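You operate a simulated robot arm through the tools that you are given. There is no shell and no other tool. Be economical: measure what you need, move in short steps, check, and stop when the job is done.

You are at the controls of a simulated two-armed robot. One attempt, no reset.

JOB
Wipe up the spill on the island top on the sink side with the blue towel and put it back.
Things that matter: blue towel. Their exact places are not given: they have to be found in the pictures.

The check looks at the end state, three seconds after you hand in, the way a careful person would. Anything else that was tipped, shoved, dropped, spilled or broken makes it a failure. Flat cloth is picked up by pressing the open fingertips on it (5 to 10 N) and closing them slowly along it; thin cloth reads only 2 to 8 mm in the jaws.

ROBOT AND FRAMES
Two 7-joint arms with two-finger parallel grippers on one trunk, on a base that drives. Base frame: it is fixed to the floor where the robot stands at the start and does not move with it; the origin is under the middle of the robot, x ahead of it, y to its left, z up. Units: mm, rad, N and s.
The left shoulder is at the start at [70, 134, 1280], the right one opposite. Payload 1.57 kg a hand.
The tool frame of a hand sits at the grasp point between the pads (the TCP): z along the fingers, y along the line on which they close. The tips reach 30 mm beyond it. Largest opening 80 mm; finger width 17, thickness 12; the body of the gripper, 40 by 82 mm, starts 80 mm behind the TCP.
Orientation is that of the tool frame in the base frame, as a unit quaternion [w, x, y, z]. With the fingers straight down and closing along the base's y, the tool's x points along the base's -x, its y along +y and its z along -z.

CONTROLS
- The arms move only by the tool send_rows. It takes "left_plan", "right_plan" or both (then of equal length, played together; a hand with none holds still); each is a list of rows, each a list of 3 entries, a list of its own where there are three numbers: the gripper command, from -1 (fully open) to 1 (shut), values between in proportion, then the shift along the tool's x, y, z in units of 20 mm (1.0 is 20 mm), then the turn, a rotation vector about the tool's x, y, z in units of 6 degrees (1.0 is 6 degrees). In form: [[hand, [tx, ty, tz], [wx, wy, wz]], ...]. A call has 1 to 12 rows; each row shifts and turns the commanded pose from where the row before left it, along the tool's axes as they then stand. A call with a number of a shift or a turn outside -1 to 1 is refused whole. Each row takes 0.2 s and may step no farther than 50 mm and 0.15 rad from the row before; otherwise, or with a gripper value out of range, the whole call is refused. A pose out of reach is approached as far as the arm can. The call stops where the force on the tool passes 40 N (or 10 N more than at its start, if that is more) or the arm is blocked; 0.2 s more then pass. The fingers move at their own pace (about 153 mm/s each) and stop on an object; they squeeze with about 21 N. The grip force told is the motor's: it shows also when the fingers shut on nothing. Time passes only in rows, and 0.2 s behind the last, so rows that do not move let the fingers close. The reply holds the time, the measured pose of the TCP, the force on the tool along the base axes, the opening and the grip force, in the units named above and with some noise.
- Cameras (640 x 400 px; columns grow to the right, rows downward): "scene" is now at [119.7, -32.7, 1486.9]; the picture's right is [-0.41, -0.91, 0.00], its down [-0.70, 0.31, -0.64] and it looks along [0.59, -0.26, -0.76] (base axes); focal length 292 px, centre (320, 200). "left" rides on the left gripper at [72, 7, -122] in its tool frame; the picture's right is [-0.09, 1.00, 0.00], its down [-0.84, -0.08, -0.54] and it looks along [-0.54, -0.05, 0.84] (tool axes); focal length 238 px, centre (320, 200). "right" rides on the right gripper at [72, -7, -122] in its tool frame; the picture's right is [0.09, 1.00, 0.00], its down [-0.84, 0.08, -0.54] and it looks along [-0.54, 0.05, 0.84] (tool axes); focal length 238 px, centre (320, 200).
- get_image(camera): a new picture of that camera. No time passes.
- raise_lower(by): slides the trunk up (or, below 0, down) by that many mm; the arms and the scene camera ride with it, the base frame stays. It gives what a move gives, with no picture.
- base_move(legs): drives the robot by 1 to 6 legs, each [ahead, left, turn to the left] in mm, mm and rad, along the robot's own axes; the way and the turn of a leg run together, so that a leg with both is an arc; at most 1500 mm and 3.142 rad a leg. The arms and the cameras ride along, it lands a little off, and it stops where it bumps. It gives what a move gives.
- pan_tilt(pan, tilt): turns the head with the scene camera to pan (to the left, within 1.501 rad either way) and tilt (down, from -0.506 to 1.204), counted from straight ahead of the robot. It gives what a move gives.
- point_at(camera, pixels): for up to 12 pixels [column, row] of the newest picture of that camera ("zoom" is the newest enlarged one), the place [x, y, z] in the base frame of the surface seen there, good to about 2 mm. No time passes.
- zoom(camera, box): a new picture of the part [left, top, right, bottom] of that camera's present view, enlarged. No time passes.
- job_done(): hands the job in; it is judged then, once.

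Go step by step. Measure first, check grasps and placings, and put right what went wrong. The budget is 80 turns and 62 pictures, counting those below and the enlarged ones. Unless the task says otherwise, let go and move clear before handing in, and close with one line.

The tools are called after "Emit:" by a JSON object that holds its "name" and its "arguments". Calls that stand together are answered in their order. send_rows: Moves the arms, as the interface text tells. Its arguments: {"type":"object","properties":{"left_plan":{"type":"array","items":{"type":"array"}},"right_plan":{"type":"array","items":{"type":"array"}}},"required":[]} The other tools are called the same way: raise_lower (by) slides the trunk up or down; base_move (legs) drives the base; pan_tilt (pan, tilt) turns the head that bears the scene camera; get_image (camera) takes a picture; point_at (camera, pixels) gives the place of the surface under pixels of a picture; zoom (camera, box) takes an enlarged picture of a part of a camera's view; job_done () hands the job in.

At the start:

```text
t: 0.0
left_tool_pos: [389.8, 1.7, 1209.4]
left_tcp_rot: [0.001, 0.0, 1.0, 0.0]
left_force: [0.0, -0.1, -1.3]
left_finger_gap: 79.9
left_grasp_force: 0.0
right_tool_pos: [360.6, -401.0, 1208.0]
right_tcp_rot: [0.0, 0.0, 1.0, 0.0]
right_force: [-0.4, 0.1, -0.2]
right_finger_gap: 79.9
right_grasp_force: 0.0
trunk travel left (down, up): [-854.0, 86.0]
robot x, y, heading: [0.3, 0.7, 0.006]
head pan, tilt: [-0.421, 0.871]
```

scene: 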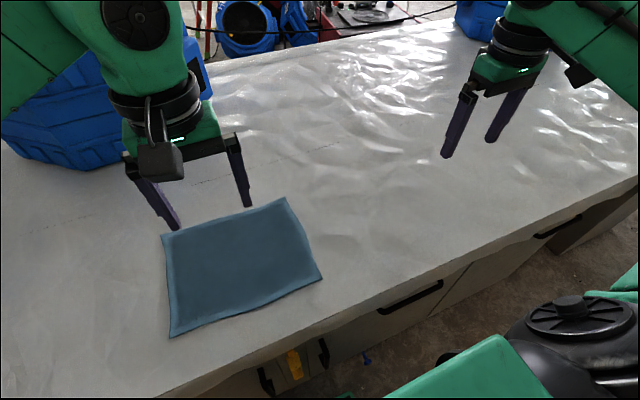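
right: 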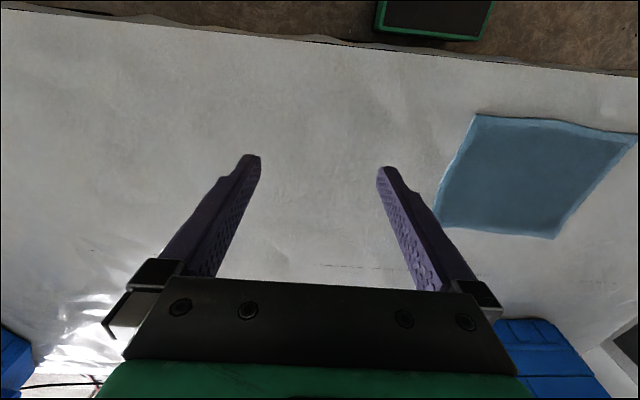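
left: 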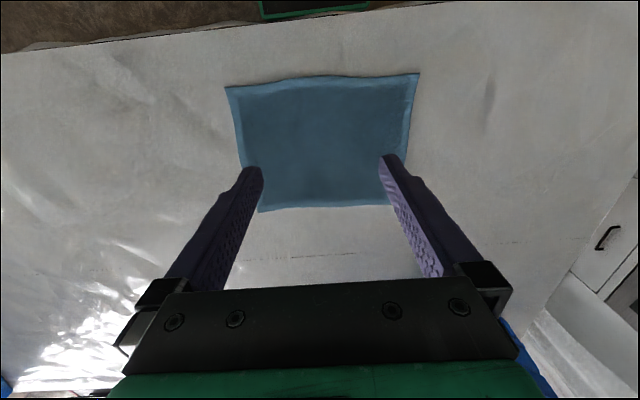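

The blue towel lies on the counter around scene pixel (240,265). I see no spill yet, so I will measure the towel and look around with the head.

Emit:
{"name": "point_at", "arguments": {"camera": "scene", "pixels": [[163, 235], [286, 199], [321, 279], [171, 336], [240, 265], [400, 120], [100, 250], [440, 285], [180, 385], [600, 120]]}}

Emit:
{"name": "pan_tilt", "arguments": {"pan": 0.5, "tilt": 0.6}}

Emit:
{"name": "get_image", "arguments": {"camera": "scene"}}

```text
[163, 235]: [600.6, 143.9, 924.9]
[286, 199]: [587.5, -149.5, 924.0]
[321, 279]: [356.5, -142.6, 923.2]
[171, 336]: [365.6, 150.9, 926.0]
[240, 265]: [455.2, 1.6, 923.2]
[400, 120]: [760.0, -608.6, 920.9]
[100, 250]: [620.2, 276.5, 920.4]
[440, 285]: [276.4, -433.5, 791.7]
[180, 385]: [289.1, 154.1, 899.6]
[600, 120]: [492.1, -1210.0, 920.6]
```

```text
t: 1.2
left_tool_pos: [389.5, 2.0, 1210.0]
left_tcp_rot: [0.0, 0.001, 1.0, 0.0]
left_force: [-0.5, 0.1, -0.9]
left_finger_gap: 79.9
left_grasp_force: 0.1
right_tool_pos: [360.0, -402.5, 1206.9]
right_tcp_rot: [0.0, 0.0, 1.0, 0.0]
right_force: [-0.1, 0.1, 0.5]
right_finger_gap: 79.8
right_grasp_force: 0.1
trunk travel left (down, up): [-854.0, 86.0]
robot x, y, heading: [-0.7, -2.0, -0.002]
head pan, tilt: [0.499, 0.6]
```

```text
58 pictures are left
```

scene: 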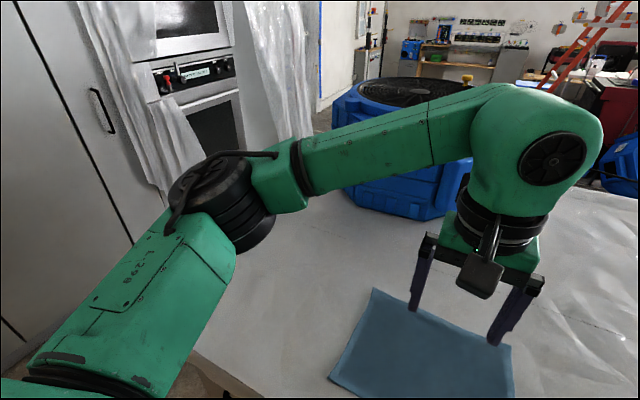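

The counter top here measures z≈921 and the towel is about 230 x 295 mm. There's no spill to the left, so I'll look to the right and behind.

Emit:
{"name": "pan_tilt", "arguments": {"pan": -1.0, "tilt": 0.5}}

Emit:
{"name": "get_image", "arguments": {"camera": "scene"}}

Emit:
{"name": "pan_tilt", "arguments": {"pan": 0.0, "tilt": 0.35}}

Emit:
{"name": "get_image", "arguments": {"camera": "scene"}}

Emit:
{"name": "pan_tilt", "arguments": {"pan": 1.5, "tilt": 0.3}}

Emit:
{"name": "get_image", "arguments": {"camera": "scene"}}

```text
t: 2.8
left_tool_pos: [389.3, 1.6, 1209.9]
left_tcp_rot: [0.0, 0.0, 1.0, 0.0]
left_force: [-0.4, -0.3, 0.7]
left_finger_gap: 80.5
left_grasp_force: 0.1
right_tool_pos: [359.8, -401.4, 1208.0]
right_tcp_rot: [0.0, 0.001, 1.0, 0.0]
right_force: [0.3, -0.8, -0.7]
right_finger_gap: 79.9
right_grasp_force: 0.1
trunk travel left (down, up): [-854.0, 86.0]
robot x, y, heading: [0.3, -0.7, 0.001]
head pan, tilt: [-1.0, 0.499]
```

```text
57 pictures are left
```

scene: 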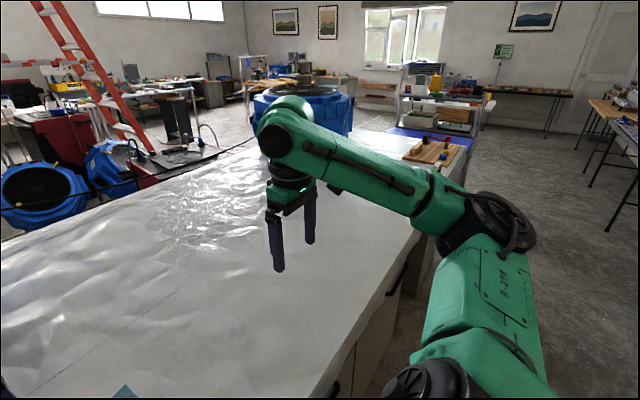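

```text
t: 4.1
left_tool_pos: [390.5, 1.5, 1210.9]
left_tcp_rot: [0.0, 0.0, 1.0, 0.001]
left_force: [-0.1, -0.3, -0.3]
left_finger_gap: 80.0
left_grasp_force: 0.1
right_tool_pos: [360.3, -401.6, 1207.9]
right_tcp_rot: [0.001, 0.0, 1.0, 0.001]
right_force: [-0.8, -0.9, 0.3]
right_finger_gap: 80.0
right_grasp_force: 0.0
trunk travel left (down, up): [-854.0, 86.0]
robot x, y, heading: [1.5, 3.1, -0.001]
head pan, tilt: [0.0, 0.351]
```

```text
56 pictures are left
```

scene: 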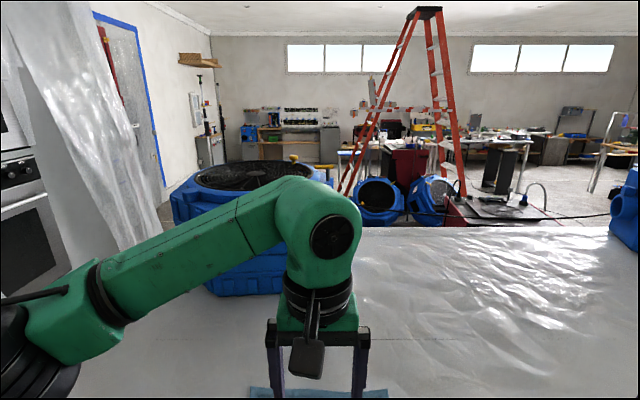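

```text
t: 5.7
left_tool_pos: [390.1, 1.6, 1209.8]
left_tcp_rot: [0.0, 0.0, 1.0, -0.001]
left_force: [0.5, 0.7, -0.3]
left_finger_gap: 79.9
left_grasp_force: 0.0
right_tool_pos: [360.3, -400.6, 1207.2]
right_tcp_rot: [0.001, 0.0, 1.0, -0.001]
right_force: [-0.3, -0.3, -0.5]
right_finger_gap: 79.9
right_grasp_force: 0.1
trunk travel left (down, up): [-854.0, 86.0]
robot x, y, heading: [-0.6, 0.9, 0.002]
head pan, tilt: [1.499, 0.3]
```

```text
55 pictures are left
```

scene: 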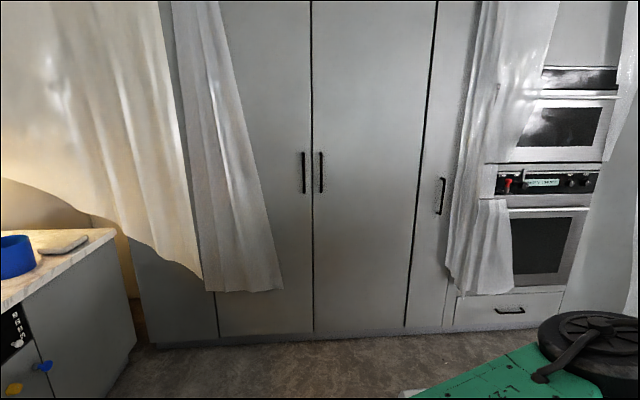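

There is another counter behind me on the left (pixel 60,260), maybe the sink run. I'll measure it and look to the far right too.

Emit:
{"name": "point_at", "arguments": {"camera": "scene", "pixels": [[110, 235], [20, 290], [130, 345], [15, 255], [65, 243], [600, 210]]}}

Emit:
{"name": "pan_tilt", "arguments": {"pan": -1.5, "tilt": 0.4}}

Emit:
{"name": "get_image", "arguments": {"camera": "scene"}}

Emit:
{"name": "point_at", "arguments": {"camera": "scene", "pixels": [[600, 300], [500, 380], [600, 200], [100, 250]]}}

```text
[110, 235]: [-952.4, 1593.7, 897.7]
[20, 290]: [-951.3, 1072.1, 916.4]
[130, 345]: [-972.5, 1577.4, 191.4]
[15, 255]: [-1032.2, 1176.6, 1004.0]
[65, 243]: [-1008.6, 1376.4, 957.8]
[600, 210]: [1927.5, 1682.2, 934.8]
```

```text
t: 8.3
left_tool_pos: [389.7, 1.5, 1209.9]
left_tcp_rot: [0.0, 0.001, 1.0, 0.001]
left_force: [-0.1, 0.0, -0.5]
left_finger_gap: 79.9
left_grasp_force: 0.1
right_tool_pos: [360.4, -401.0, 1206.7]
right_tcp_rot: [0.0, -0.001, 1.0, 0.0]
right_force: [0.2, 0.2, 0.3]
right_finger_gap: 79.8
right_grasp_force: 0.0
trunk travel left (down, up): [-854.0, 86.0]
robot x, y, heading: [-1.6, -0.4, 0.002]
head pan, tilt: [-1.499, 0.4]
```

```text
54 pictures are left
```

scene: 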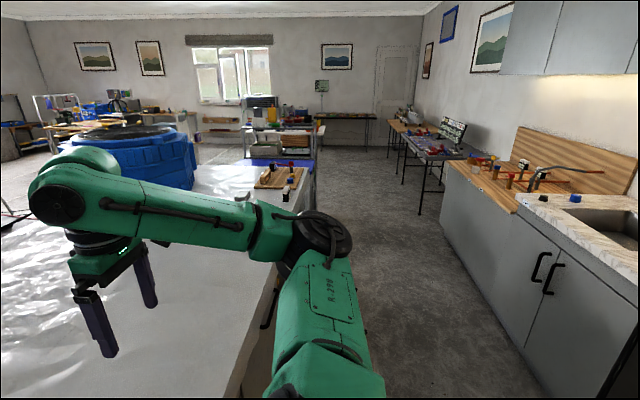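

```text
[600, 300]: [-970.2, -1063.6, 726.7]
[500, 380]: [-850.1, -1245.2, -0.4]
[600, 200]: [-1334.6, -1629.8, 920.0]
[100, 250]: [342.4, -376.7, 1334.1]
```

The sink is behind on the right (pixel 600,220). The spill should be on the near/sink edge of the island or towards its -y end, so I'll look down there along the island.

Emit:
{"name": "pan_tilt", "arguments": {"pan": -1.1, "tilt": 0.75}}

Emit:
{"name": "get_image", "arguments": {"camera": "scene"}}

Emit:
{"name": "base_move", "arguments": {"legs": [[0, -700, 0]]}}

Emit:
{"name": "pan_tilt", "arguments": {"pan": -0.5, "tilt": 0.75}}

Emit:
{"name": "get_image", "arguments": {"camera": "scene"}}

```text
t: 9.2
left_tool_pos: [390.1, 1.8, 1209.3]
left_tcp_rot: [0.0, 0.0, 1.0, 0.0]
left_force: [0.5, 0.2, -0.2]
left_finger_gap: 79.9
left_grasp_force: 0.0
right_tool_pos: [360.6, -402.4, 1206.1]
right_tcp_rot: [0.0, -0.001, 1.0, 0.0]
right_force: [-0.2, -0.1, 0.2]
right_finger_gap: 79.9
right_grasp_force: 0.0
trunk travel left (down, up): [-854.0, 86.0]
robot x, y, heading: [-0.7, -3.2, -0.0]
head pan, tilt: [-1.1, 0.75]
```

```text
53 pictures are left
```

scene: 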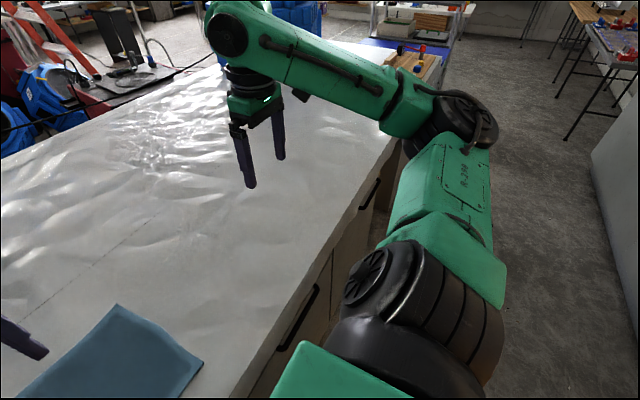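

```text
t: 13.1
left_tool_pos: [391.9, -709.0, 1209.5]
left_tcp_rot: [0.0, -0.003, 1.0, -0.001]
left_force: [0.0, 0.6, 0.4]
left_finger_gap: 79.9
left_grasp_force: 0.0
right_tool_pos: [365.6, -1113.4, 1208.0]
right_tcp_rot: [0.0, -0.003, 1.0, -0.001]
right_force: [0.9, 0.3, -0.3]
right_finger_gap: 79.9
right_grasp_force: 0.2
trunk travel left (down, up): [-854.0, 86.0]
robot x, y, heading: [5.5, -715.9, 0.003]
head pan, tilt: [-1.1, 0.75]
```

```text
t: 14.1
left_tool_pos: [392.1, -710.5, 1210.1]
left_tcp_rot: [0.0, -0.004, 1.0, 0.0]
left_force: [0.3, 0.6, 0.2]
left_finger_gap: 80.0
left_grasp_force: 0.1
right_tool_pos: [365.6, -1115.5, 1207.6]
right_tcp_rot: [0.0, -0.004, 1.0, 0.0]
right_force: [1.0, -0.3, 0.4]
right_finger_gap: 79.9
right_grasp_force: 0.1
trunk travel left (down, up): [-854.0, 86.0]
robot x, y, heading: [0.8, -715.2, 0.011]
head pan, tilt: [-0.499, 0.75]
```

```text
52 pictures are left
```

scene: 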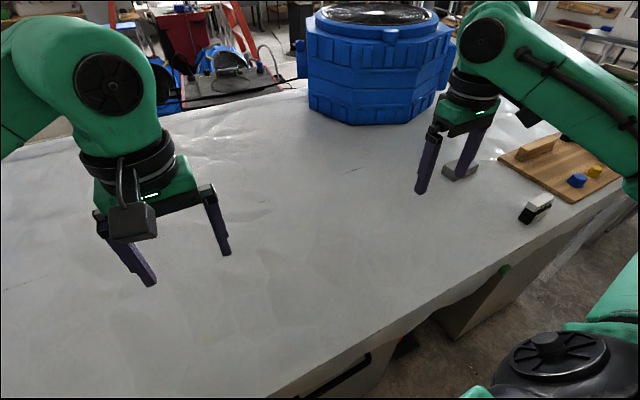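

The right end of the island shows small objects, but no spill is plain yet. I'll look at the surface in detail.

Emit:
{"name": "zoom", "arguments": {"camera": "scene", "box": [200, 90, 440, 240]}}

Emit:
{"name": "zoom", "arguments": {"camera": "scene", "box": [400, 100, 640, 250]}}

Emit:
{"name": "pan_tilt", "arguments": {"pan": 0.3, "tilt": 0.9}}

Emit:
{"name": "get_image", "arguments": {"camera": "scene"}}

```text
2.67 times, centred on (320, 165) of scene
```

zoom: 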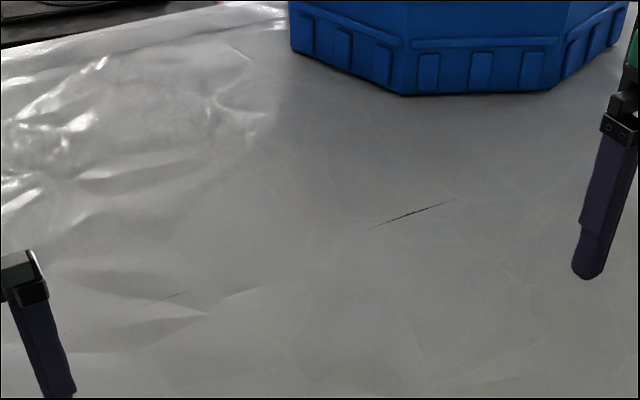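

```text
2.67 times, centred on (520, 175) of scene
```

zoom: 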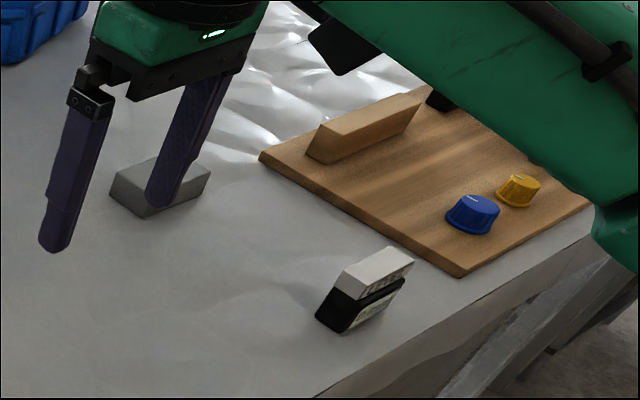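

```text
t: 15.2
left_tool_pos: [392.5, -711.7, 1209.4]
left_tcp_rot: [0.0, -0.004, 1.0, 0.0]
left_force: [-0.1, 0.3, -0.6]
left_finger_gap: 80.2
left_grasp_force: 0.0
right_tool_pos: [365.2, -1115.0, 1207.7]
right_tcp_rot: [0.0, -0.004, 1.0, 0.0]
right_force: [0.1, -0.3, -0.9]
right_finger_gap: 79.8
right_grasp_force: 0.1
trunk travel left (down, up): [-854.0, 86.0]
robot x, y, heading: [1.9, -713.4, 0.006]
head pan, tilt: [0.3, 0.901]
```

```text
49 pictures are left
```

scene: 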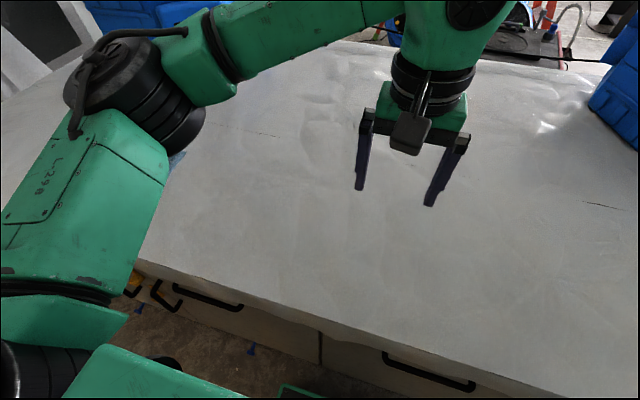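

A faint outlined patch shows near (320,120). I'll zoom in on it, and look from the hand cameras.

Emit:
{"name": "zoom", "arguments": {"camera": "scene", "box": [180, 60, 420, 210]}}

Emit:
{"name": "zoom", "arguments": {"camera": "scene", "box": [280, 180, 600, 380]}}

Emit:
{"name": "get_image", "arguments": {"camera": "left"}}

Emit:
{"name": "get_image", "arguments": {"camera": "right"}}

```text
2.67 times, centred on (300, 135) of scene
```

zoom: 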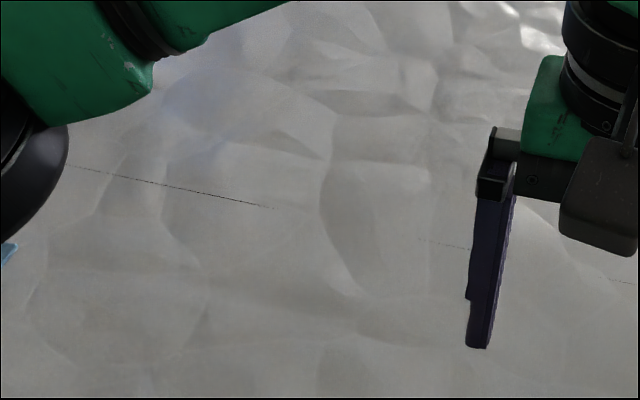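

```text
2.00 times, centred on (440, 280) of scene
```

zoom: 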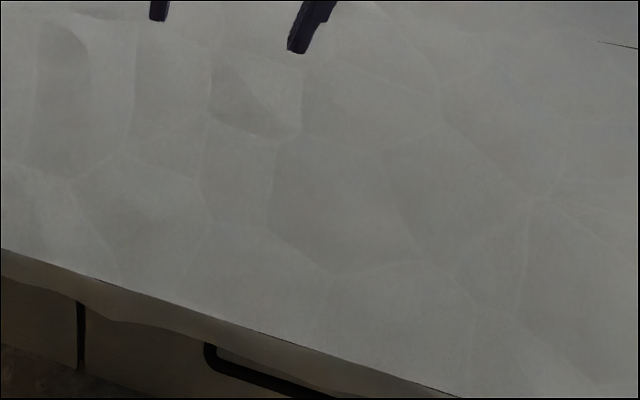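

```text
46 pictures are left
```

left: 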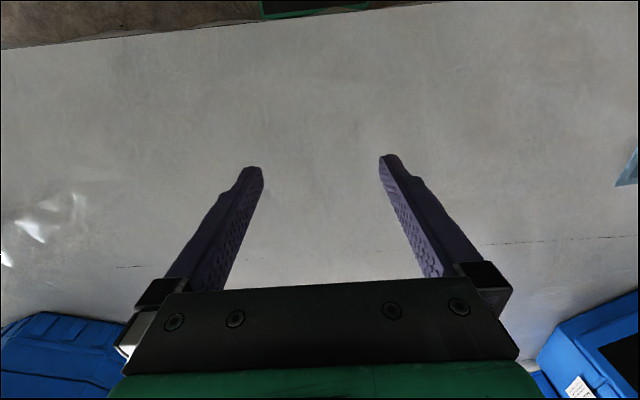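

```text
45 pictures are left
```

right: 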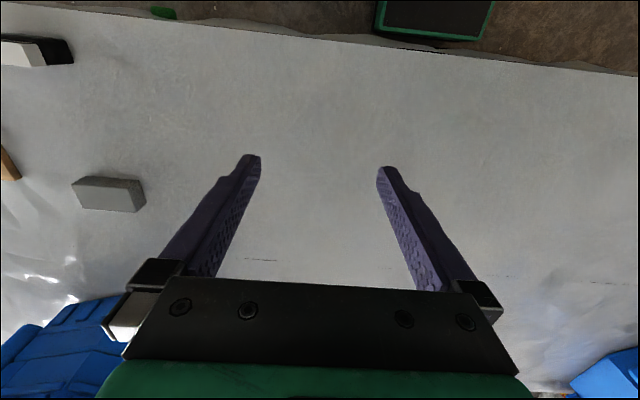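

Nothing on this stretch. I'll drive back left past the towel to inspect the part my left arm hid.

Emit:
{"name": "base_move", "arguments": {"legs": [[0, 1300, 0]]}}

Emit:
{"name": "pan_tilt", "arguments": {"pan": 0.0, "tilt": 0.8}}

Emit:
{"name": "get_image", "arguments": {"camera": "scene"}}

Emit:
{"name": "get_image", "arguments": {"camera": "left"}}

Emit:
{"name": "pan_tilt", "arguments": {"pan": 0.8, "tilt": 0.7}}

Emit:
{"name": "get_image", "arguments": {"camera": "scene"}}

```text
t: 21.9
left_tool_pos: [407.8, 613.9, 1210.5]
left_tcp_rot: [0.0, 0.015, 1.0, 0.0]
left_force: [0.5, 0.2, 0.5]
left_finger_gap: 80.0
left_grasp_force: 0.0
right_tool_pos: [365.9, 210.5, 1207.5]
right_tcp_rot: [-0.001, 0.015, 1.0, 0.001]
right_force: [-0.2, -0.5, -0.3]
right_finger_gap: 80.1
right_grasp_force: 0.1
trunk travel left (down, up): [-854.0, 86.0]
robot x, y, heading: [17.5, 621.6, -0.032]
head pan, tilt: [0.3, 0.901]
```

```text
t: 22.7
left_tool_pos: [406.7, 614.0, 1209.0]
left_tcp_rot: [0.0, 0.015, 1.0, -0.001]
left_force: [-1.1, -0.5, 0.7]
left_finger_gap: 80.1
left_grasp_force: 0.0
right_tool_pos: [365.8, 211.2, 1208.8]
right_tcp_rot: [0.0, 0.015, 1.0, 0.0]
right_force: [0.1, 0.9, -0.1]
right_finger_gap: 79.9
right_grasp_force: 0.0
trunk travel left (down, up): [-854.0, 86.0]
robot x, y, heading: [14.7, 624.9, -0.026]
head pan, tilt: [0.0, 0.799]
```

```text
44 pictures are left
```

scene: 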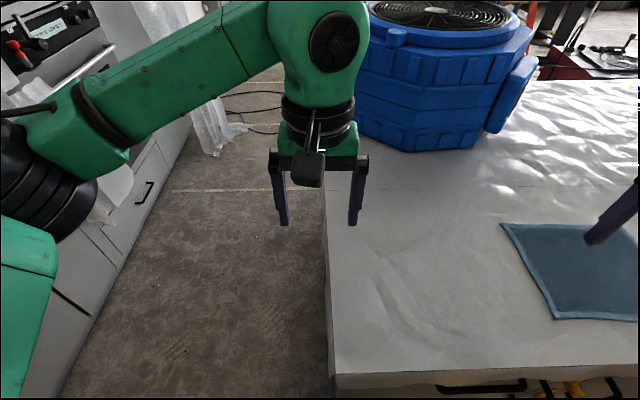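

```text
43 pictures are left
```

left: 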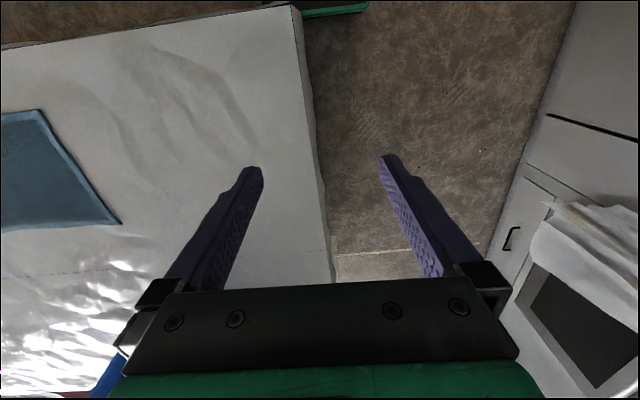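

```text
t: 23.8
left_tool_pos: [405.5, 613.9, 1209.5]
left_tcp_rot: [0.0, 0.015, 1.0, 0.001]
left_force: [1.0, -0.2, 0.2]
left_finger_gap: 80.0
left_grasp_force: 0.1
right_tool_pos: [366.0, 210.3, 1207.2]
right_tcp_rot: [0.0, 0.015, 1.0, 0.0]
right_force: [0.1, 0.4, 0.2]
right_finger_gap: 80.0
right_grasp_force: 0.1
trunk travel left (down, up): [-854.0, 86.0]
robot x, y, heading: [14.9, 622.7, -0.029]
head pan, tilt: [0.799, 0.7]
```

```text
42 pictures are left
```

scene: 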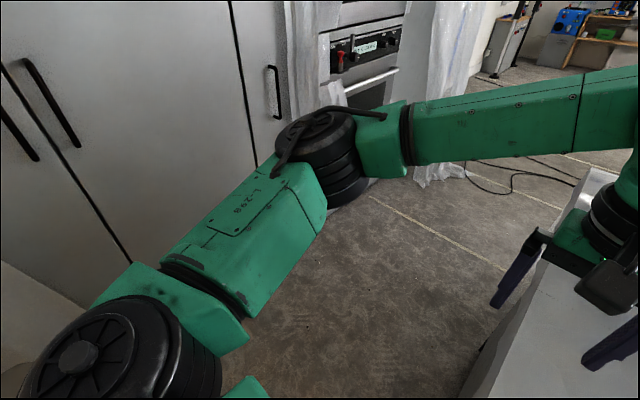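

The island ends at y≈450 here with no spill. In earlier views a patch near (760,-600) had sharper ripples than the rest (pixel 200,220 in the pan -1.0 picture), so I'll go look there.

Emit:
{"name": "base_move", "arguments": {"legs": [[0, -1000, 0.03]]}}

Emit:
{"name": "pan_tilt", "arguments": {"pan": -0.25, "tilt": 0.75}}

Emit:
{"name": "get_image", "arguments": {"camera": "scene"}}

Emit:
{"name": "zoom", "arguments": {"camera": "scene", "box": [200, 40, 440, 190]}}

```text
t: 29.0
left_tool_pos: [398.7, -364.5, 1209.3]
left_tcp_rot: [0.0, -0.008, 1.0, 0.0]
left_force: [-0.1, 0.1, 0.0]
left_finger_gap: 80.0
left_grasp_force: 0.1
right_tool_pos: [375.8, -766.1, 1207.6]
right_tcp_rot: [-0.001, -0.007, 1.0, 0.0]
right_force: [0.4, 0.2, 0.8]
right_finger_gap: 79.8
right_grasp_force: 0.1
trunk travel left (down, up): [-854.0, 86.0]
robot x, y, heading: [8.9, -373.0, 0.014]
head pan, tilt: [0.799, 0.7]
```

```text
t: 30.3
left_tool_pos: [398.1, -364.0, 1209.8]
left_tcp_rot: [0.0, -0.007, 1.0, 0.0]
left_force: [0.0, -0.4, -0.5]
left_finger_gap: 80.1
left_grasp_force: 0.1
right_tool_pos: [375.6, -767.3, 1206.1]
right_tcp_rot: [0.0, -0.008, 1.0, 0.0]
right_force: [0.1, -0.8, -0.1]
right_finger_gap: 80.2
right_grasp_force: 0.0
trunk travel left (down, up): [-854.0, 86.0]
robot x, y, heading: [10.1, -375.1, 0.011]
head pan, tilt: [-0.25, 0.75]
```

```text
41 pictures are left
```

scene: 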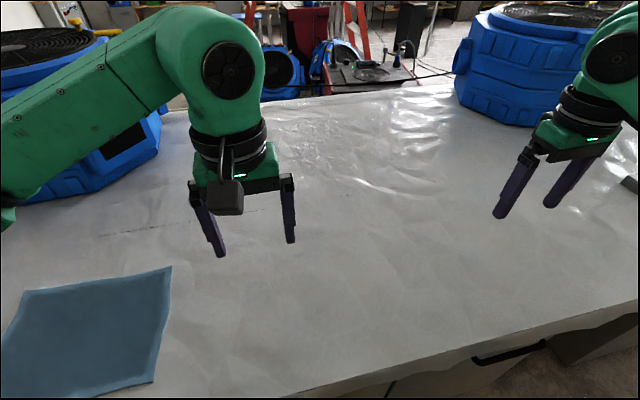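

```text
2.67 times, centred on (320, 115) of scene
```

zoom: 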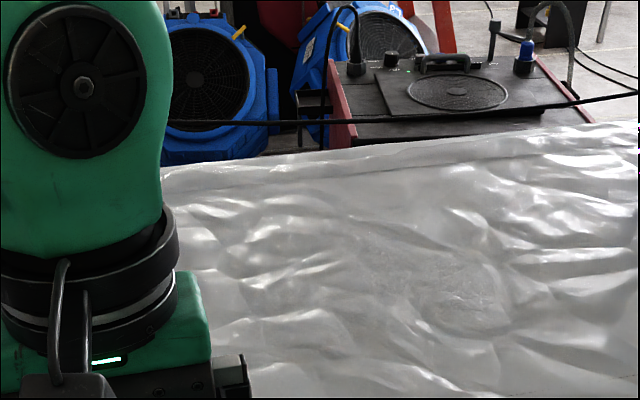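

In the zoom there is an oval patch with an outline near (470,290). I'll measure it and enlarge more.

Emit:
{"name": "point_at", "arguments": {"camera": "zoom", "pixels": [[470, 290], [420, 300], [510, 310], [490, 230], [420, 360], [250, 260], [560, 260], [350, 250]]}}

Emit:
{"name": "zoom", "arguments": {"camera": "scene", "box": [320, 110, 448, 190]}}

Emit:
{"name": "pan_tilt", "arguments": {"pan": -0.6, "tilt": 0.75}}

Emit:
{"name": "get_image", "arguments": {"camera": "scene"}}

```text
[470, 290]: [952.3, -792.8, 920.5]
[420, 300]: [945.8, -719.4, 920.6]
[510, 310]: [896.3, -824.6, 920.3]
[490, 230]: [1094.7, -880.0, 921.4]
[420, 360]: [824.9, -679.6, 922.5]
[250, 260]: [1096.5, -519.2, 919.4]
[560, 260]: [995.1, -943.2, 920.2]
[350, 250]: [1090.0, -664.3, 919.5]
```

```text
5.00 times, centred on (384, 150) of scene
```

zoom: 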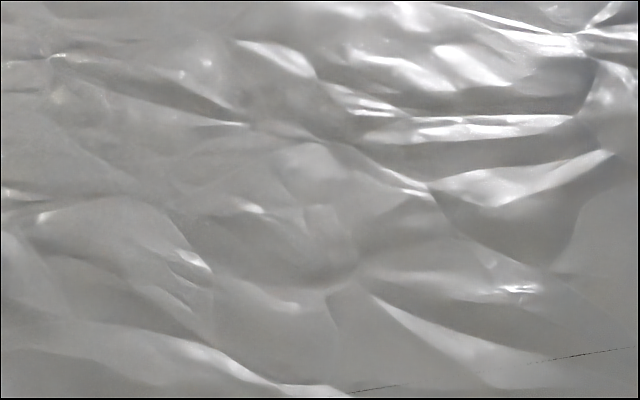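

```text
t: 31.1
left_tool_pos: [399.1, -363.7, 1210.0]
left_tcp_rot: [-0.001, -0.007, 1.0, -0.001]
left_force: [0.3, -1.3, -0.8]
left_finger_gap: 79.9
left_grasp_force: 0.1
right_tool_pos: [375.5, -767.6, 1207.2]
right_tcp_rot: [0.0, -0.007, 1.0, 0.001]
right_force: [0.9, -0.2, 0.1]
right_finger_gap: 80.0
right_grasp_force: 0.1
trunk travel left (down, up): [-854.0, 86.0]
robot x, y, heading: [9.2, -370.1, 0.012]
head pan, tilt: [-0.6, 0.75]
```

```text
38 pictures are left
```

scene: 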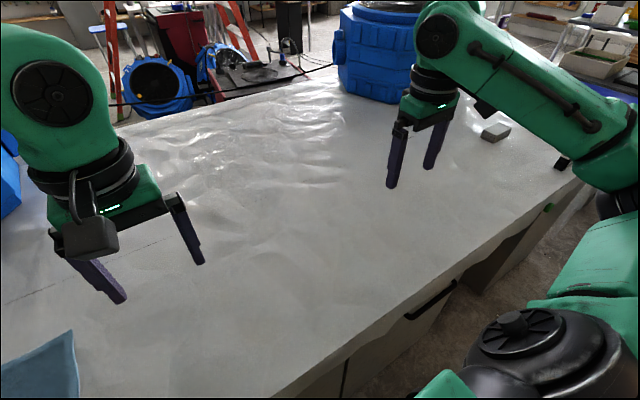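

This looks like plain wrinkled plastic, and it lies on the side away from the sink. I'll check the -y end and near edge from closer.

Emit:
{"name": "base_move", "arguments": {"legs": [[0, -900, 0]]}}

Emit:
{"name": "pan_tilt", "arguments": {"pan": -0.3, "tilt": 0.8}}

Emit:
{"name": "get_image", "arguments": {"camera": "scene"}}

Emit:
{"name": "get_image", "arguments": {"camera": "right"}}

```text
t: 35.9
left_tool_pos: [416.2, -1264.4, 1209.1]
left_tcp_rot: [0.0, -0.012, 1.0, -0.001]
left_force: [-0.5, -0.2, 0.0]
left_finger_gap: 80.1
left_grasp_force: 0.0
right_tool_pos: [394.7, -1668.3, 1208.2]
right_tcp_rot: [0.0, -0.012, 1.0, 0.0]
right_force: [0.1, 0.1, 0.8]
right_finger_gap: 80.0
right_grasp_force: 0.1
trunk travel left (down, up): [-854.0, 86.0]
robot x, y, heading: [27.8, -1275.2, 0.021]
head pan, tilt: [-0.6, 0.75]
```

```text
t: 36.7
left_tool_pos: [416.1, -1266.8, 1210.2]
left_tcp_rot: [0.0, -0.012, 1.0, 0.0]
left_force: [0.1, 0.2, 0.0]
left_finger_gap: 80.0
left_grasp_force: 0.1
right_tool_pos: [395.2, -1669.7, 1207.0]
right_tcp_rot: [0.0, -0.011, 1.0, 0.0]
right_force: [-0.3, -0.2, 0.0]
right_finger_gap: 80.0
right_grasp_force: 0.1
trunk travel left (down, up): [-854.0, 86.0]
robot x, y, heading: [26.0, -1278.9, 0.023]
head pan, tilt: [-0.3, 0.799]
```

```text
37 pictures are left
```

scene: 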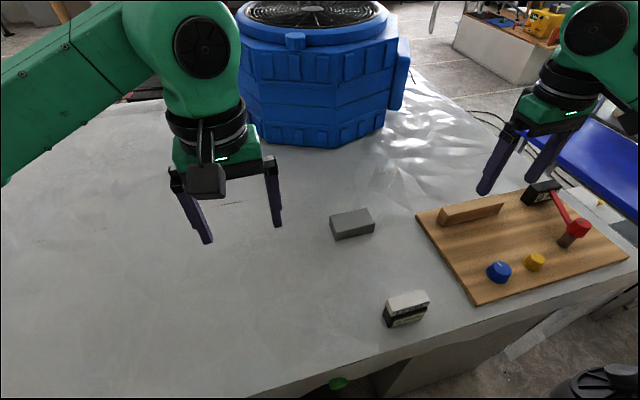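

```text
36 pictures are left
```

right: 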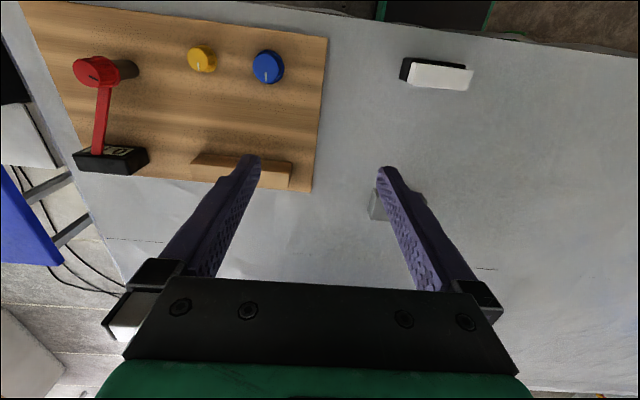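

No obvious spill at this end either. I'll enlarge the near strip, and also look at the sink counter behind.

Emit:
{"name": "zoom", "arguments": {"camera": "scene", "box": [0, 150, 400, 400]}}

Emit:
{"name": "pan_tilt", "arguments": {"pan": 0.6, "tilt": 0.8}}

Emit:
{"name": "get_image", "arguments": {"camera": "scene"}}

Emit:
{"name": "pan_tilt", "arguments": {"pan": -1.5, "tilt": 0.5}}

Emit:
{"name": "get_image", "arguments": {"camera": "scene"}}

```text
1.60 times, centred on (200, 275) of scene
```

zoom: 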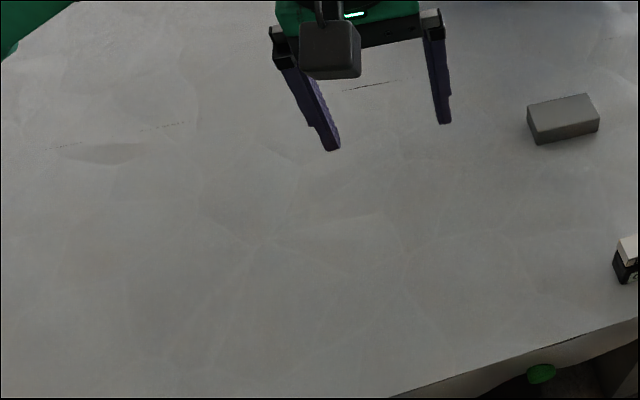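

```text
t: 37.9
left_tool_pos: [416.6, -1266.0, 1209.5]
left_tcp_rot: [0.0, -0.012, 1.0, 0.0]
left_force: [0.4, 0.4, 0.1]
left_finger_gap: 79.9
left_grasp_force: 0.1
right_tool_pos: [395.3, -1669.0, 1206.8]
right_tcp_rot: [-0.001, -0.011, 1.0, 0.0]
right_force: [0.0, 0.2, 0.7]
right_finger_gap: 80.0
right_grasp_force: 0.0
trunk travel left (down, up): [-854.0, 86.0]
robot x, y, heading: [26.4, -1278.6, 0.022]
head pan, tilt: [0.6, 0.799]
```

```text
34 pictures are left
```

scene: 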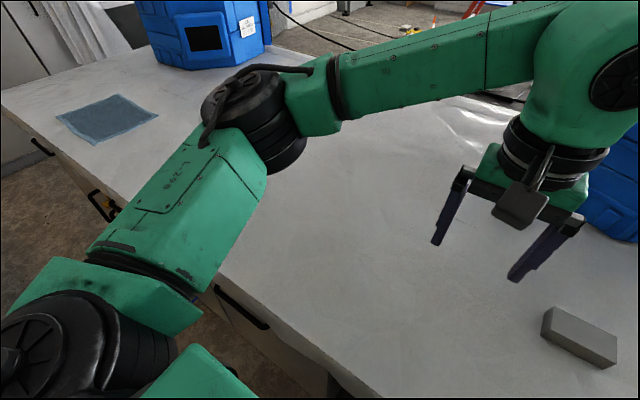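

```text
t: 39.9
left_tool_pos: [416.5, -1265.8, 1209.6]
left_tcp_rot: [0.0, -0.011, 1.0, 0.0]
left_force: [0.3, 0.2, 0.2]
left_finger_gap: 79.9
left_grasp_force: 0.1
right_tool_pos: [395.2, -1669.0, 1207.9]
right_tcp_rot: [0.001, -0.011, 1.0, 0.0]
right_force: [0.0, -0.2, -0.2]
right_finger_gap: 80.0
right_grasp_force: 0.1
trunk travel left (down, up): [-854.0, 86.0]
robot x, y, heading: [25.8, -1274.9, 0.021]
head pan, tilt: [-1.499, 0.499]
```

```text
33 pictures are left
```

scene: 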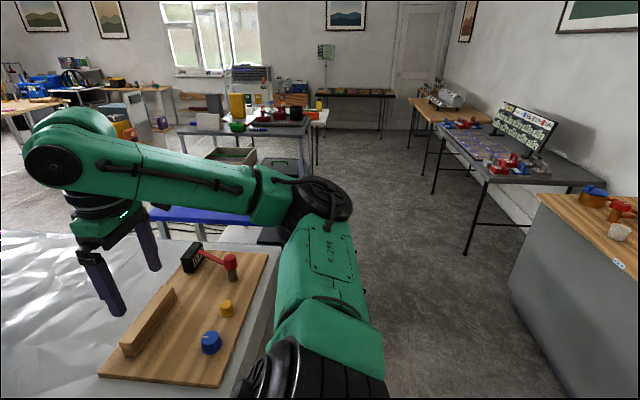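

Still no spill. From the start pose a rough, wet-looking patch glinted at scene (200,220); I'll go back there, zoom and measure it.

Emit:
{"name": "base_move", "arguments": {"legs": [[0, 1275, -0.02]]}}

Emit:
{"name": "pan_tilt", "arguments": {"pan": -0.85, "tilt": 0.6}}

Emit:
{"name": "zoom", "arguments": {"camera": "scene", "box": [120, 80, 440, 280]}}

```text
t: 46.3
left_tool_pos: [404.3, 5.4, 1210.0]
left_tcp_rot: [0.0, 0.002, 1.0, 0.0]
left_force: [-0.5, 0.4, -1.0]
left_finger_gap: 80.1
left_grasp_force: 0.0
right_tool_pos: [373.6, -399.0, 1207.3]
right_tcp_rot: [0.0, 0.002, 1.0, 0.0]
right_force: [0.4, -0.1, 0.0]
right_finger_gap: 80.2
right_grasp_force: 0.1
trunk travel left (down, up): [-854.0, 86.0]
robot x, y, heading: [11.9, 3.0, -0.005]
head pan, tilt: [-1.499, 0.499]
```

```text
t: 47.4
left_tool_pos: [404.2, 4.4, 1209.3]
left_tcp_rot: [0.0, 0.002, 1.0, 0.0]
left_force: [-0.3, -0.5, -0.3]
left_finger_gap: 80.1
left_grasp_force: 0.0
right_tool_pos: [373.3, -397.9, 1207.8]
right_tcp_rot: [0.0, 0.001, 1.0, 0.001]
right_force: [-0.4, -0.5, 0.1]
right_finger_gap: 80.0
right_grasp_force: 0.1
trunk travel left (down, up): [-854.0, 86.0]
robot x, y, heading: [14.6, 8.6, -0.002]
head pan, tilt: [-0.85, 0.6]
```

```text
2.00 times, centred on (280, 180) of scene
```

zoom: 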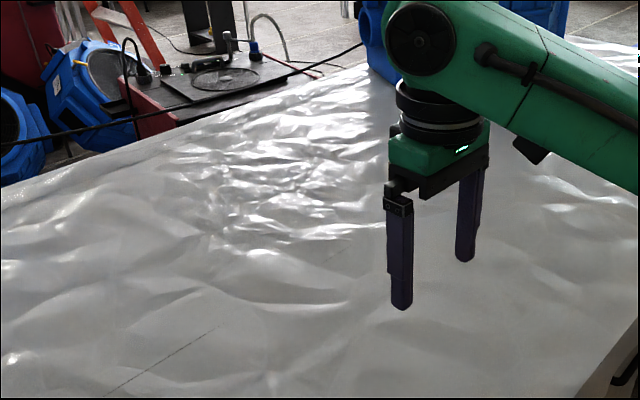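

A patch of finer crinkle spans zoom (170–380, 140–270), distinct from the broad waves. I'll measure it and then get a steep close view with the right hand camera.

Emit:
{"name": "point_at", "arguments": {"camera": "zoom", "pixels": [[180, 155], [290, 110], [370, 130], [380, 230], [300, 240], [230, 250], [200, 200], [290, 180], [60, 200], [350, 75]]}}

Emit:
{"name": "base_move", "arguments": {"legs": [[0, -450, 0]]}}

Emit:
{"name": "pan_tilt", "arguments": {"pan": -0.2, "tilt": 0.5}}

Emit:
{"name": "get_image", "arguments": {"camera": "scene"}}

```text
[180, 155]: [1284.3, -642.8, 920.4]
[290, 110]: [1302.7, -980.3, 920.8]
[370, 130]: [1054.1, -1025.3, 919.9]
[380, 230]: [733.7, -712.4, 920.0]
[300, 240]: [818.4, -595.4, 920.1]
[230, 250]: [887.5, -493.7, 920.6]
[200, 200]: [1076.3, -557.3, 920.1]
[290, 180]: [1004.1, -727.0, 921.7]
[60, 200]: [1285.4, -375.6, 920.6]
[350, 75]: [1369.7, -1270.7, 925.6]
```

```text
t: 50.1
left_tool_pos: [405.6, -443.0, 1209.7]
left_tcp_rot: [0.0, -0.005, 1.0, 0.0]
left_force: [0.5, -0.3, -0.1]
left_finger_gap: 80.0
left_grasp_force: 0.2
right_tool_pos: [378.2, -845.0, 1208.3]
right_tcp_rot: [0.0, -0.004, 1.0, -0.001]
right_force: [-0.4, 0.1, 0.1]
right_finger_gap: 79.8
right_grasp_force: 0.0
trunk travel left (down, up): [-854.0, 86.0]
robot x, y, heading: [19.3, -448.1, 0.002]
head pan, tilt: [-0.85, 0.6]
```

```text
t: 51.1
left_tool_pos: [405.1, -444.4, 1210.2]
left_tcp_rot: [0.0, -0.004, 1.0, 0.001]
left_force: [0.3, -0.2, -0.6]
left_finger_gap: 80.1
left_grasp_force: 0.1
right_tool_pos: [378.4, -847.8, 1206.9]
right_tcp_rot: [0.0, -0.004, 1.0, -0.001]
right_force: [-0.7, 0.1, -0.5]
right_finger_gap: 80.3
right_grasp_force: 0.0
trunk travel left (down, up): [-854.0, 86.0]
robot x, y, heading: [14.1, -448.0, 0.005]
head pan, tilt: [-0.201, 0.499]
```

```text
31 pictures are left
```

scene: 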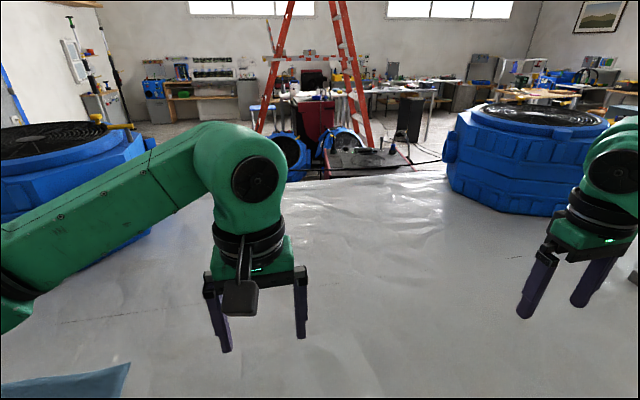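

No colored spill is visible, so it must be faint or clear. I'll enlarge the near strip through the hand cameras, looking for a subtle film.

Emit:
{"name": "zoom", "arguments": {"camera": "left", "box": [160, 0, 640, 300]}}

Emit:
{"name": "zoom", "arguments": {"camera": "right", "box": [80, 0, 560, 300]}}

```text
1.33 times, centred on (400, 150) of left
```

zoom: 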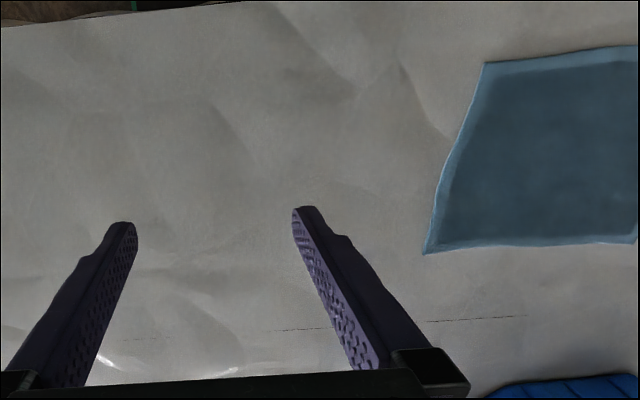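

```text
1.33 times, centred on (320, 150) of right
```

zoom: 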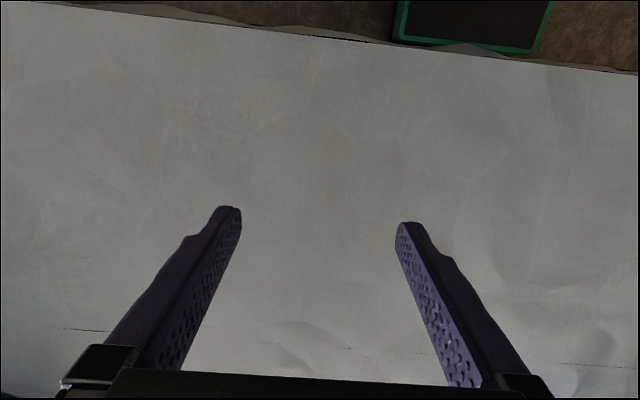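

Nothing yet. I'll lower the trunk 150 mm for a more grazing view, where a wet film should shine differently.

Emit:
{"name": "raise_lower", "arguments": {"by": -150}}

Emit:
{"name": "pan_tilt", "arguments": {"pan": -0.5, "tilt": 0.6}}

Emit:
{"name": "get_image", "arguments": {"camera": "scene"}}

Emit:
{"name": "pan_tilt", "arguments": {"pan": 0.35, "tilt": 0.7}}

Emit:
{"name": "get_image", "arguments": {"camera": "scene"}}

```text
t: 52.9
left_tool_pos: [404.6, -443.9, 1059.1]
left_tcp_rot: [0.0, -0.005, 1.0, 0.001]
left_force: [0.1, 0.9, -0.5]
left_finger_gap: 79.9
left_grasp_force: 0.0
right_tool_pos: [378.0, -848.1, 1057.9]
right_tcp_rot: [0.0, -0.005, 1.0, 0.0]
right_force: [0.0, -0.1, -0.4]
right_finger_gap: 80.1
right_grasp_force: 0.1
trunk travel left (down, up): [-704.0, 236.0]
robot x, y, heading: [18.4, -448.5, 0.005]
head pan, tilt: [-0.201, 0.499]
```

```text
t: 53.7
left_tool_pos: [405.2, -444.5, 1060.2]
left_tcp_rot: [0.0, -0.004, 1.0, 0.0]
left_force: [0.1, 0.7, 0.4]
left_finger_gap: 79.8
left_grasp_force: 0.0
right_tool_pos: [379.3, -847.6, 1057.5]
right_tcp_rot: [0.0, -0.004, 1.0, 0.0]
right_force: [-0.5, -0.1, -0.2]
right_finger_gap: 80.2
right_grasp_force: 0.0
trunk travel left (down, up): [-704.0, 236.0]
robot x, y, heading: [14.9, -451.1, 0.003]
head pan, tilt: [-0.499, 0.6]
```

```text
28 pictures are left
```

scene: 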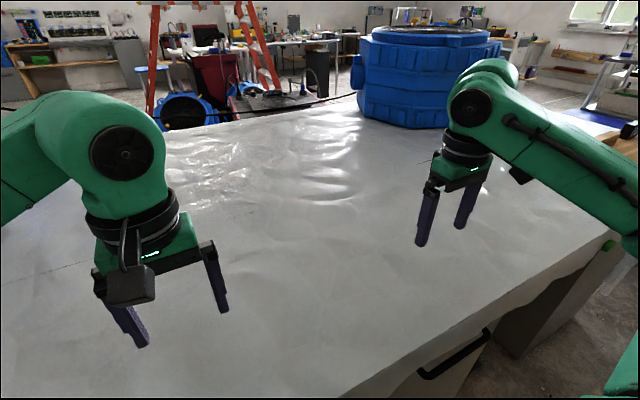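

```text
t: 54.9
left_tool_pos: [405.1, -445.0, 1060.4]
left_tcp_rot: [0.0, -0.005, 1.0, 0.0]
left_force: [-1.5, 0.2, 0.3]
left_finger_gap: 80.3
left_grasp_force: 0.1
right_tool_pos: [379.5, -848.0, 1058.5]
right_tcp_rot: [0.0, -0.004, 1.0, -0.001]
right_force: [-0.3, 0.6, 0.2]
right_finger_gap: 79.9
right_grasp_force: 0.1
trunk travel left (down, up): [-704.0, 236.0]
robot x, y, heading: [18.8, -450.0, 0.003]
head pan, tilt: [0.351, 0.7]
```

```text
27 pictures are left
```

scene: 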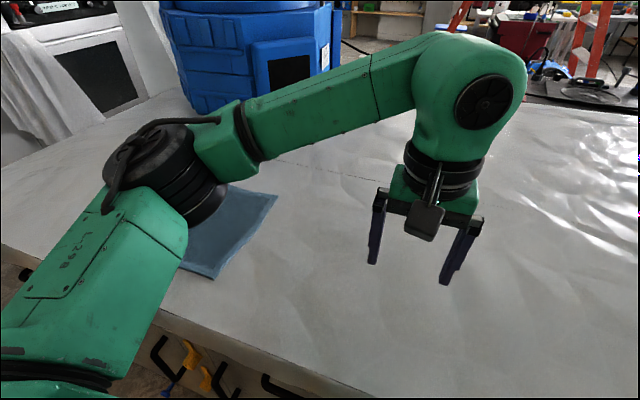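

The crisp-rippled patch at (160–250, 130–215) in the first picture stays at the same spot on the island from different angles. I'll zoom in there.

Emit:
{"name": "pan_tilt", "arguments": {"pan": -0.4, "tilt": 0.5}}

Emit:
{"name": "zoom", "arguments": {"camera": "scene", "box": [170, 120, 410, 270]}}

```text
t: 56.0
left_tool_pos: [404.8, -443.2, 1058.9]
left_tcp_rot: [0.0, -0.004, 1.0, -0.001]
left_force: [-0.2, 0.5, 0.1]
left_finger_gap: 80.0
left_grasp_force: 0.1
right_tool_pos: [378.5, -848.7, 1057.9]
right_tcp_rot: [0.0, -0.004, 1.0, -0.001]
right_force: [-0.1, 0.0, 0.1]
right_finger_gap: 80.0
right_grasp_force: 0.1
trunk travel left (down, up): [-704.0, 236.0]
robot x, y, heading: [13.0, -451.5, 0.005]
head pan, tilt: [-0.4, 0.499]
```

```text
2.67 times, centred on (290, 195) of scene
```

zoom: 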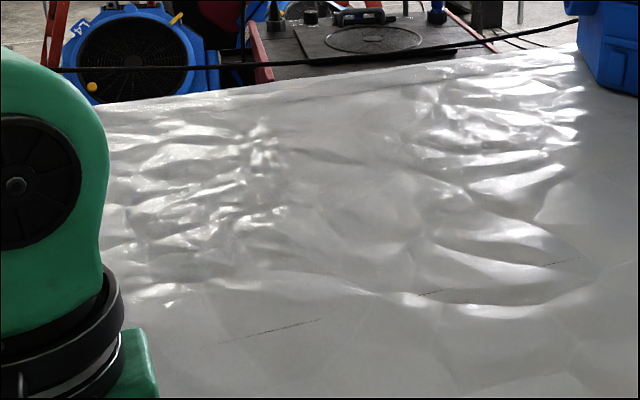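

That is only wrinkled sheet. I haven't yet seen the sink counter behind me; I'll raise the trunk again and turn round to look.

Emit:
{"name": "raise_lower", "arguments": {"by": 150}}

Emit:
{"name": "base_move", "arguments": {"legs": [[0, 0, 1.57], [0, 0, 1.57]]}}

Emit:
{"name": "pan_tilt", "arguments": {"pan": 0.35, "tilt": 0.5}}

Emit:
{"name": "get_image", "arguments": {"camera": "scene"}}

Emit:
{"name": "pan_tilt", "arguments": {"pan": -0.6, "tilt": 0.5}}

Emit:
{"name": "get_image", "arguments": {"camera": "scene"}}

```text
t: 57.7
left_tool_pos: [405.6, -444.2, 1209.5]
left_tcp_rot: [-0.001, -0.004, 1.0, 0.0]
left_force: [0.3, 0.0, 1.0]
left_finger_gap: 80.2
left_grasp_force: 0.0
right_tool_pos: [379.2, -848.1, 1207.6]
right_tcp_rot: [0.0, -0.004, 1.0, 0.001]
right_force: [-0.2, -0.6, -0.2]
right_finger_gap: 80.0
right_grasp_force: 0.0
trunk travel left (down, up): [-854.0, 86.0]
robot x, y, heading: [13.3, -446.1, 0.011]
head pan, tilt: [-0.4, 0.499]
```

```text
t: 61.0
left_tool_pos: [137.7, -81.1, 1209.5]
left_tcp_rot: [0.0, -0.583, 0.813, 0.0]
left_force: [-0.1, 0.4, 0.4]
left_finger_gap: 79.9
left_grasp_force: 0.2
right_tool_pos: [510.4, -237.7, 1206.2]
right_tcp_rot: [-0.001, -0.584, 0.812, 0.0]
right_force: [-0.7, 0.6, 0.3]
right_finger_gap: 80.0
right_grasp_force: 0.1
trunk travel left (down, up): [-854.0, 86.0]
robot x, y, heading: [15.1, -454.5, 1.248]
head pan, tilt: [-0.4, 0.499]
stopped in leg 1: the robot was blocked; the commanded pose is now the measured one
```

```text
t: 62.1
left_tool_pos: [137.0, -81.2, 1209.5]
left_tcp_rot: [0.001, -0.584, 0.812, 0.001]
left_force: [0.2, 0.2, -0.7]
left_finger_gap: 80.1
left_grasp_force: 0.1
right_tool_pos: [509.1, -239.5, 1207.0]
right_tcp_rot: [0.0, -0.584, 0.812, 0.0]
right_force: [0.0, 0.1, 0.9]
right_finger_gap: 80.1
right_grasp_force: 0.2
trunk travel left (down, up): [-854.0, 86.0]
robot x, y, heading: [15.0, -451.1, 1.247]
head pan, tilt: [0.351, 0.499]
```

```text
25 pictures are left
```

scene: 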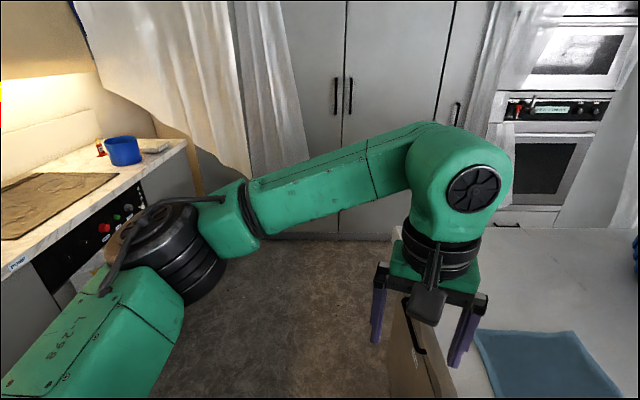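

```text
t: 63.3
left_tool_pos: [135.7, -81.1, 1209.7]
left_tcp_rot: [0.0, -0.583, 0.812, 0.0]
left_force: [0.3, -1.0, -0.5]
left_finger_gap: 80.0
left_grasp_force: 0.1
right_tool_pos: [509.5, -239.3, 1207.9]
right_tcp_rot: [0.0, -0.584, 0.812, 0.0]
right_force: [-0.5, 1.1, 0.0]
right_finger_gap: 80.0
right_grasp_force: 0.0
trunk travel left (down, up): [-854.0, 86.0]
robot x, y, heading: [14.2, -453.0, 1.245]
head pan, tilt: [-0.6, 0.499]
```

```text
24 pictures are left
```

scene: 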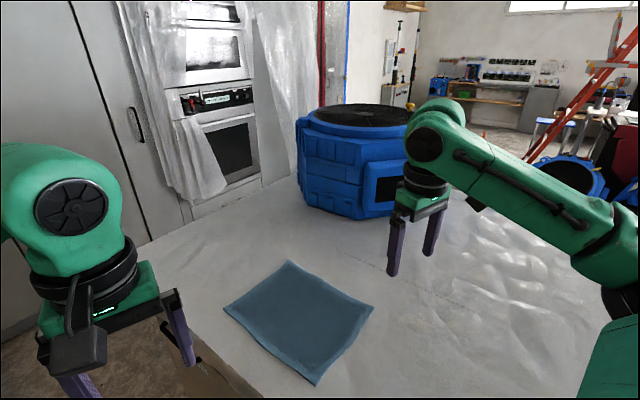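

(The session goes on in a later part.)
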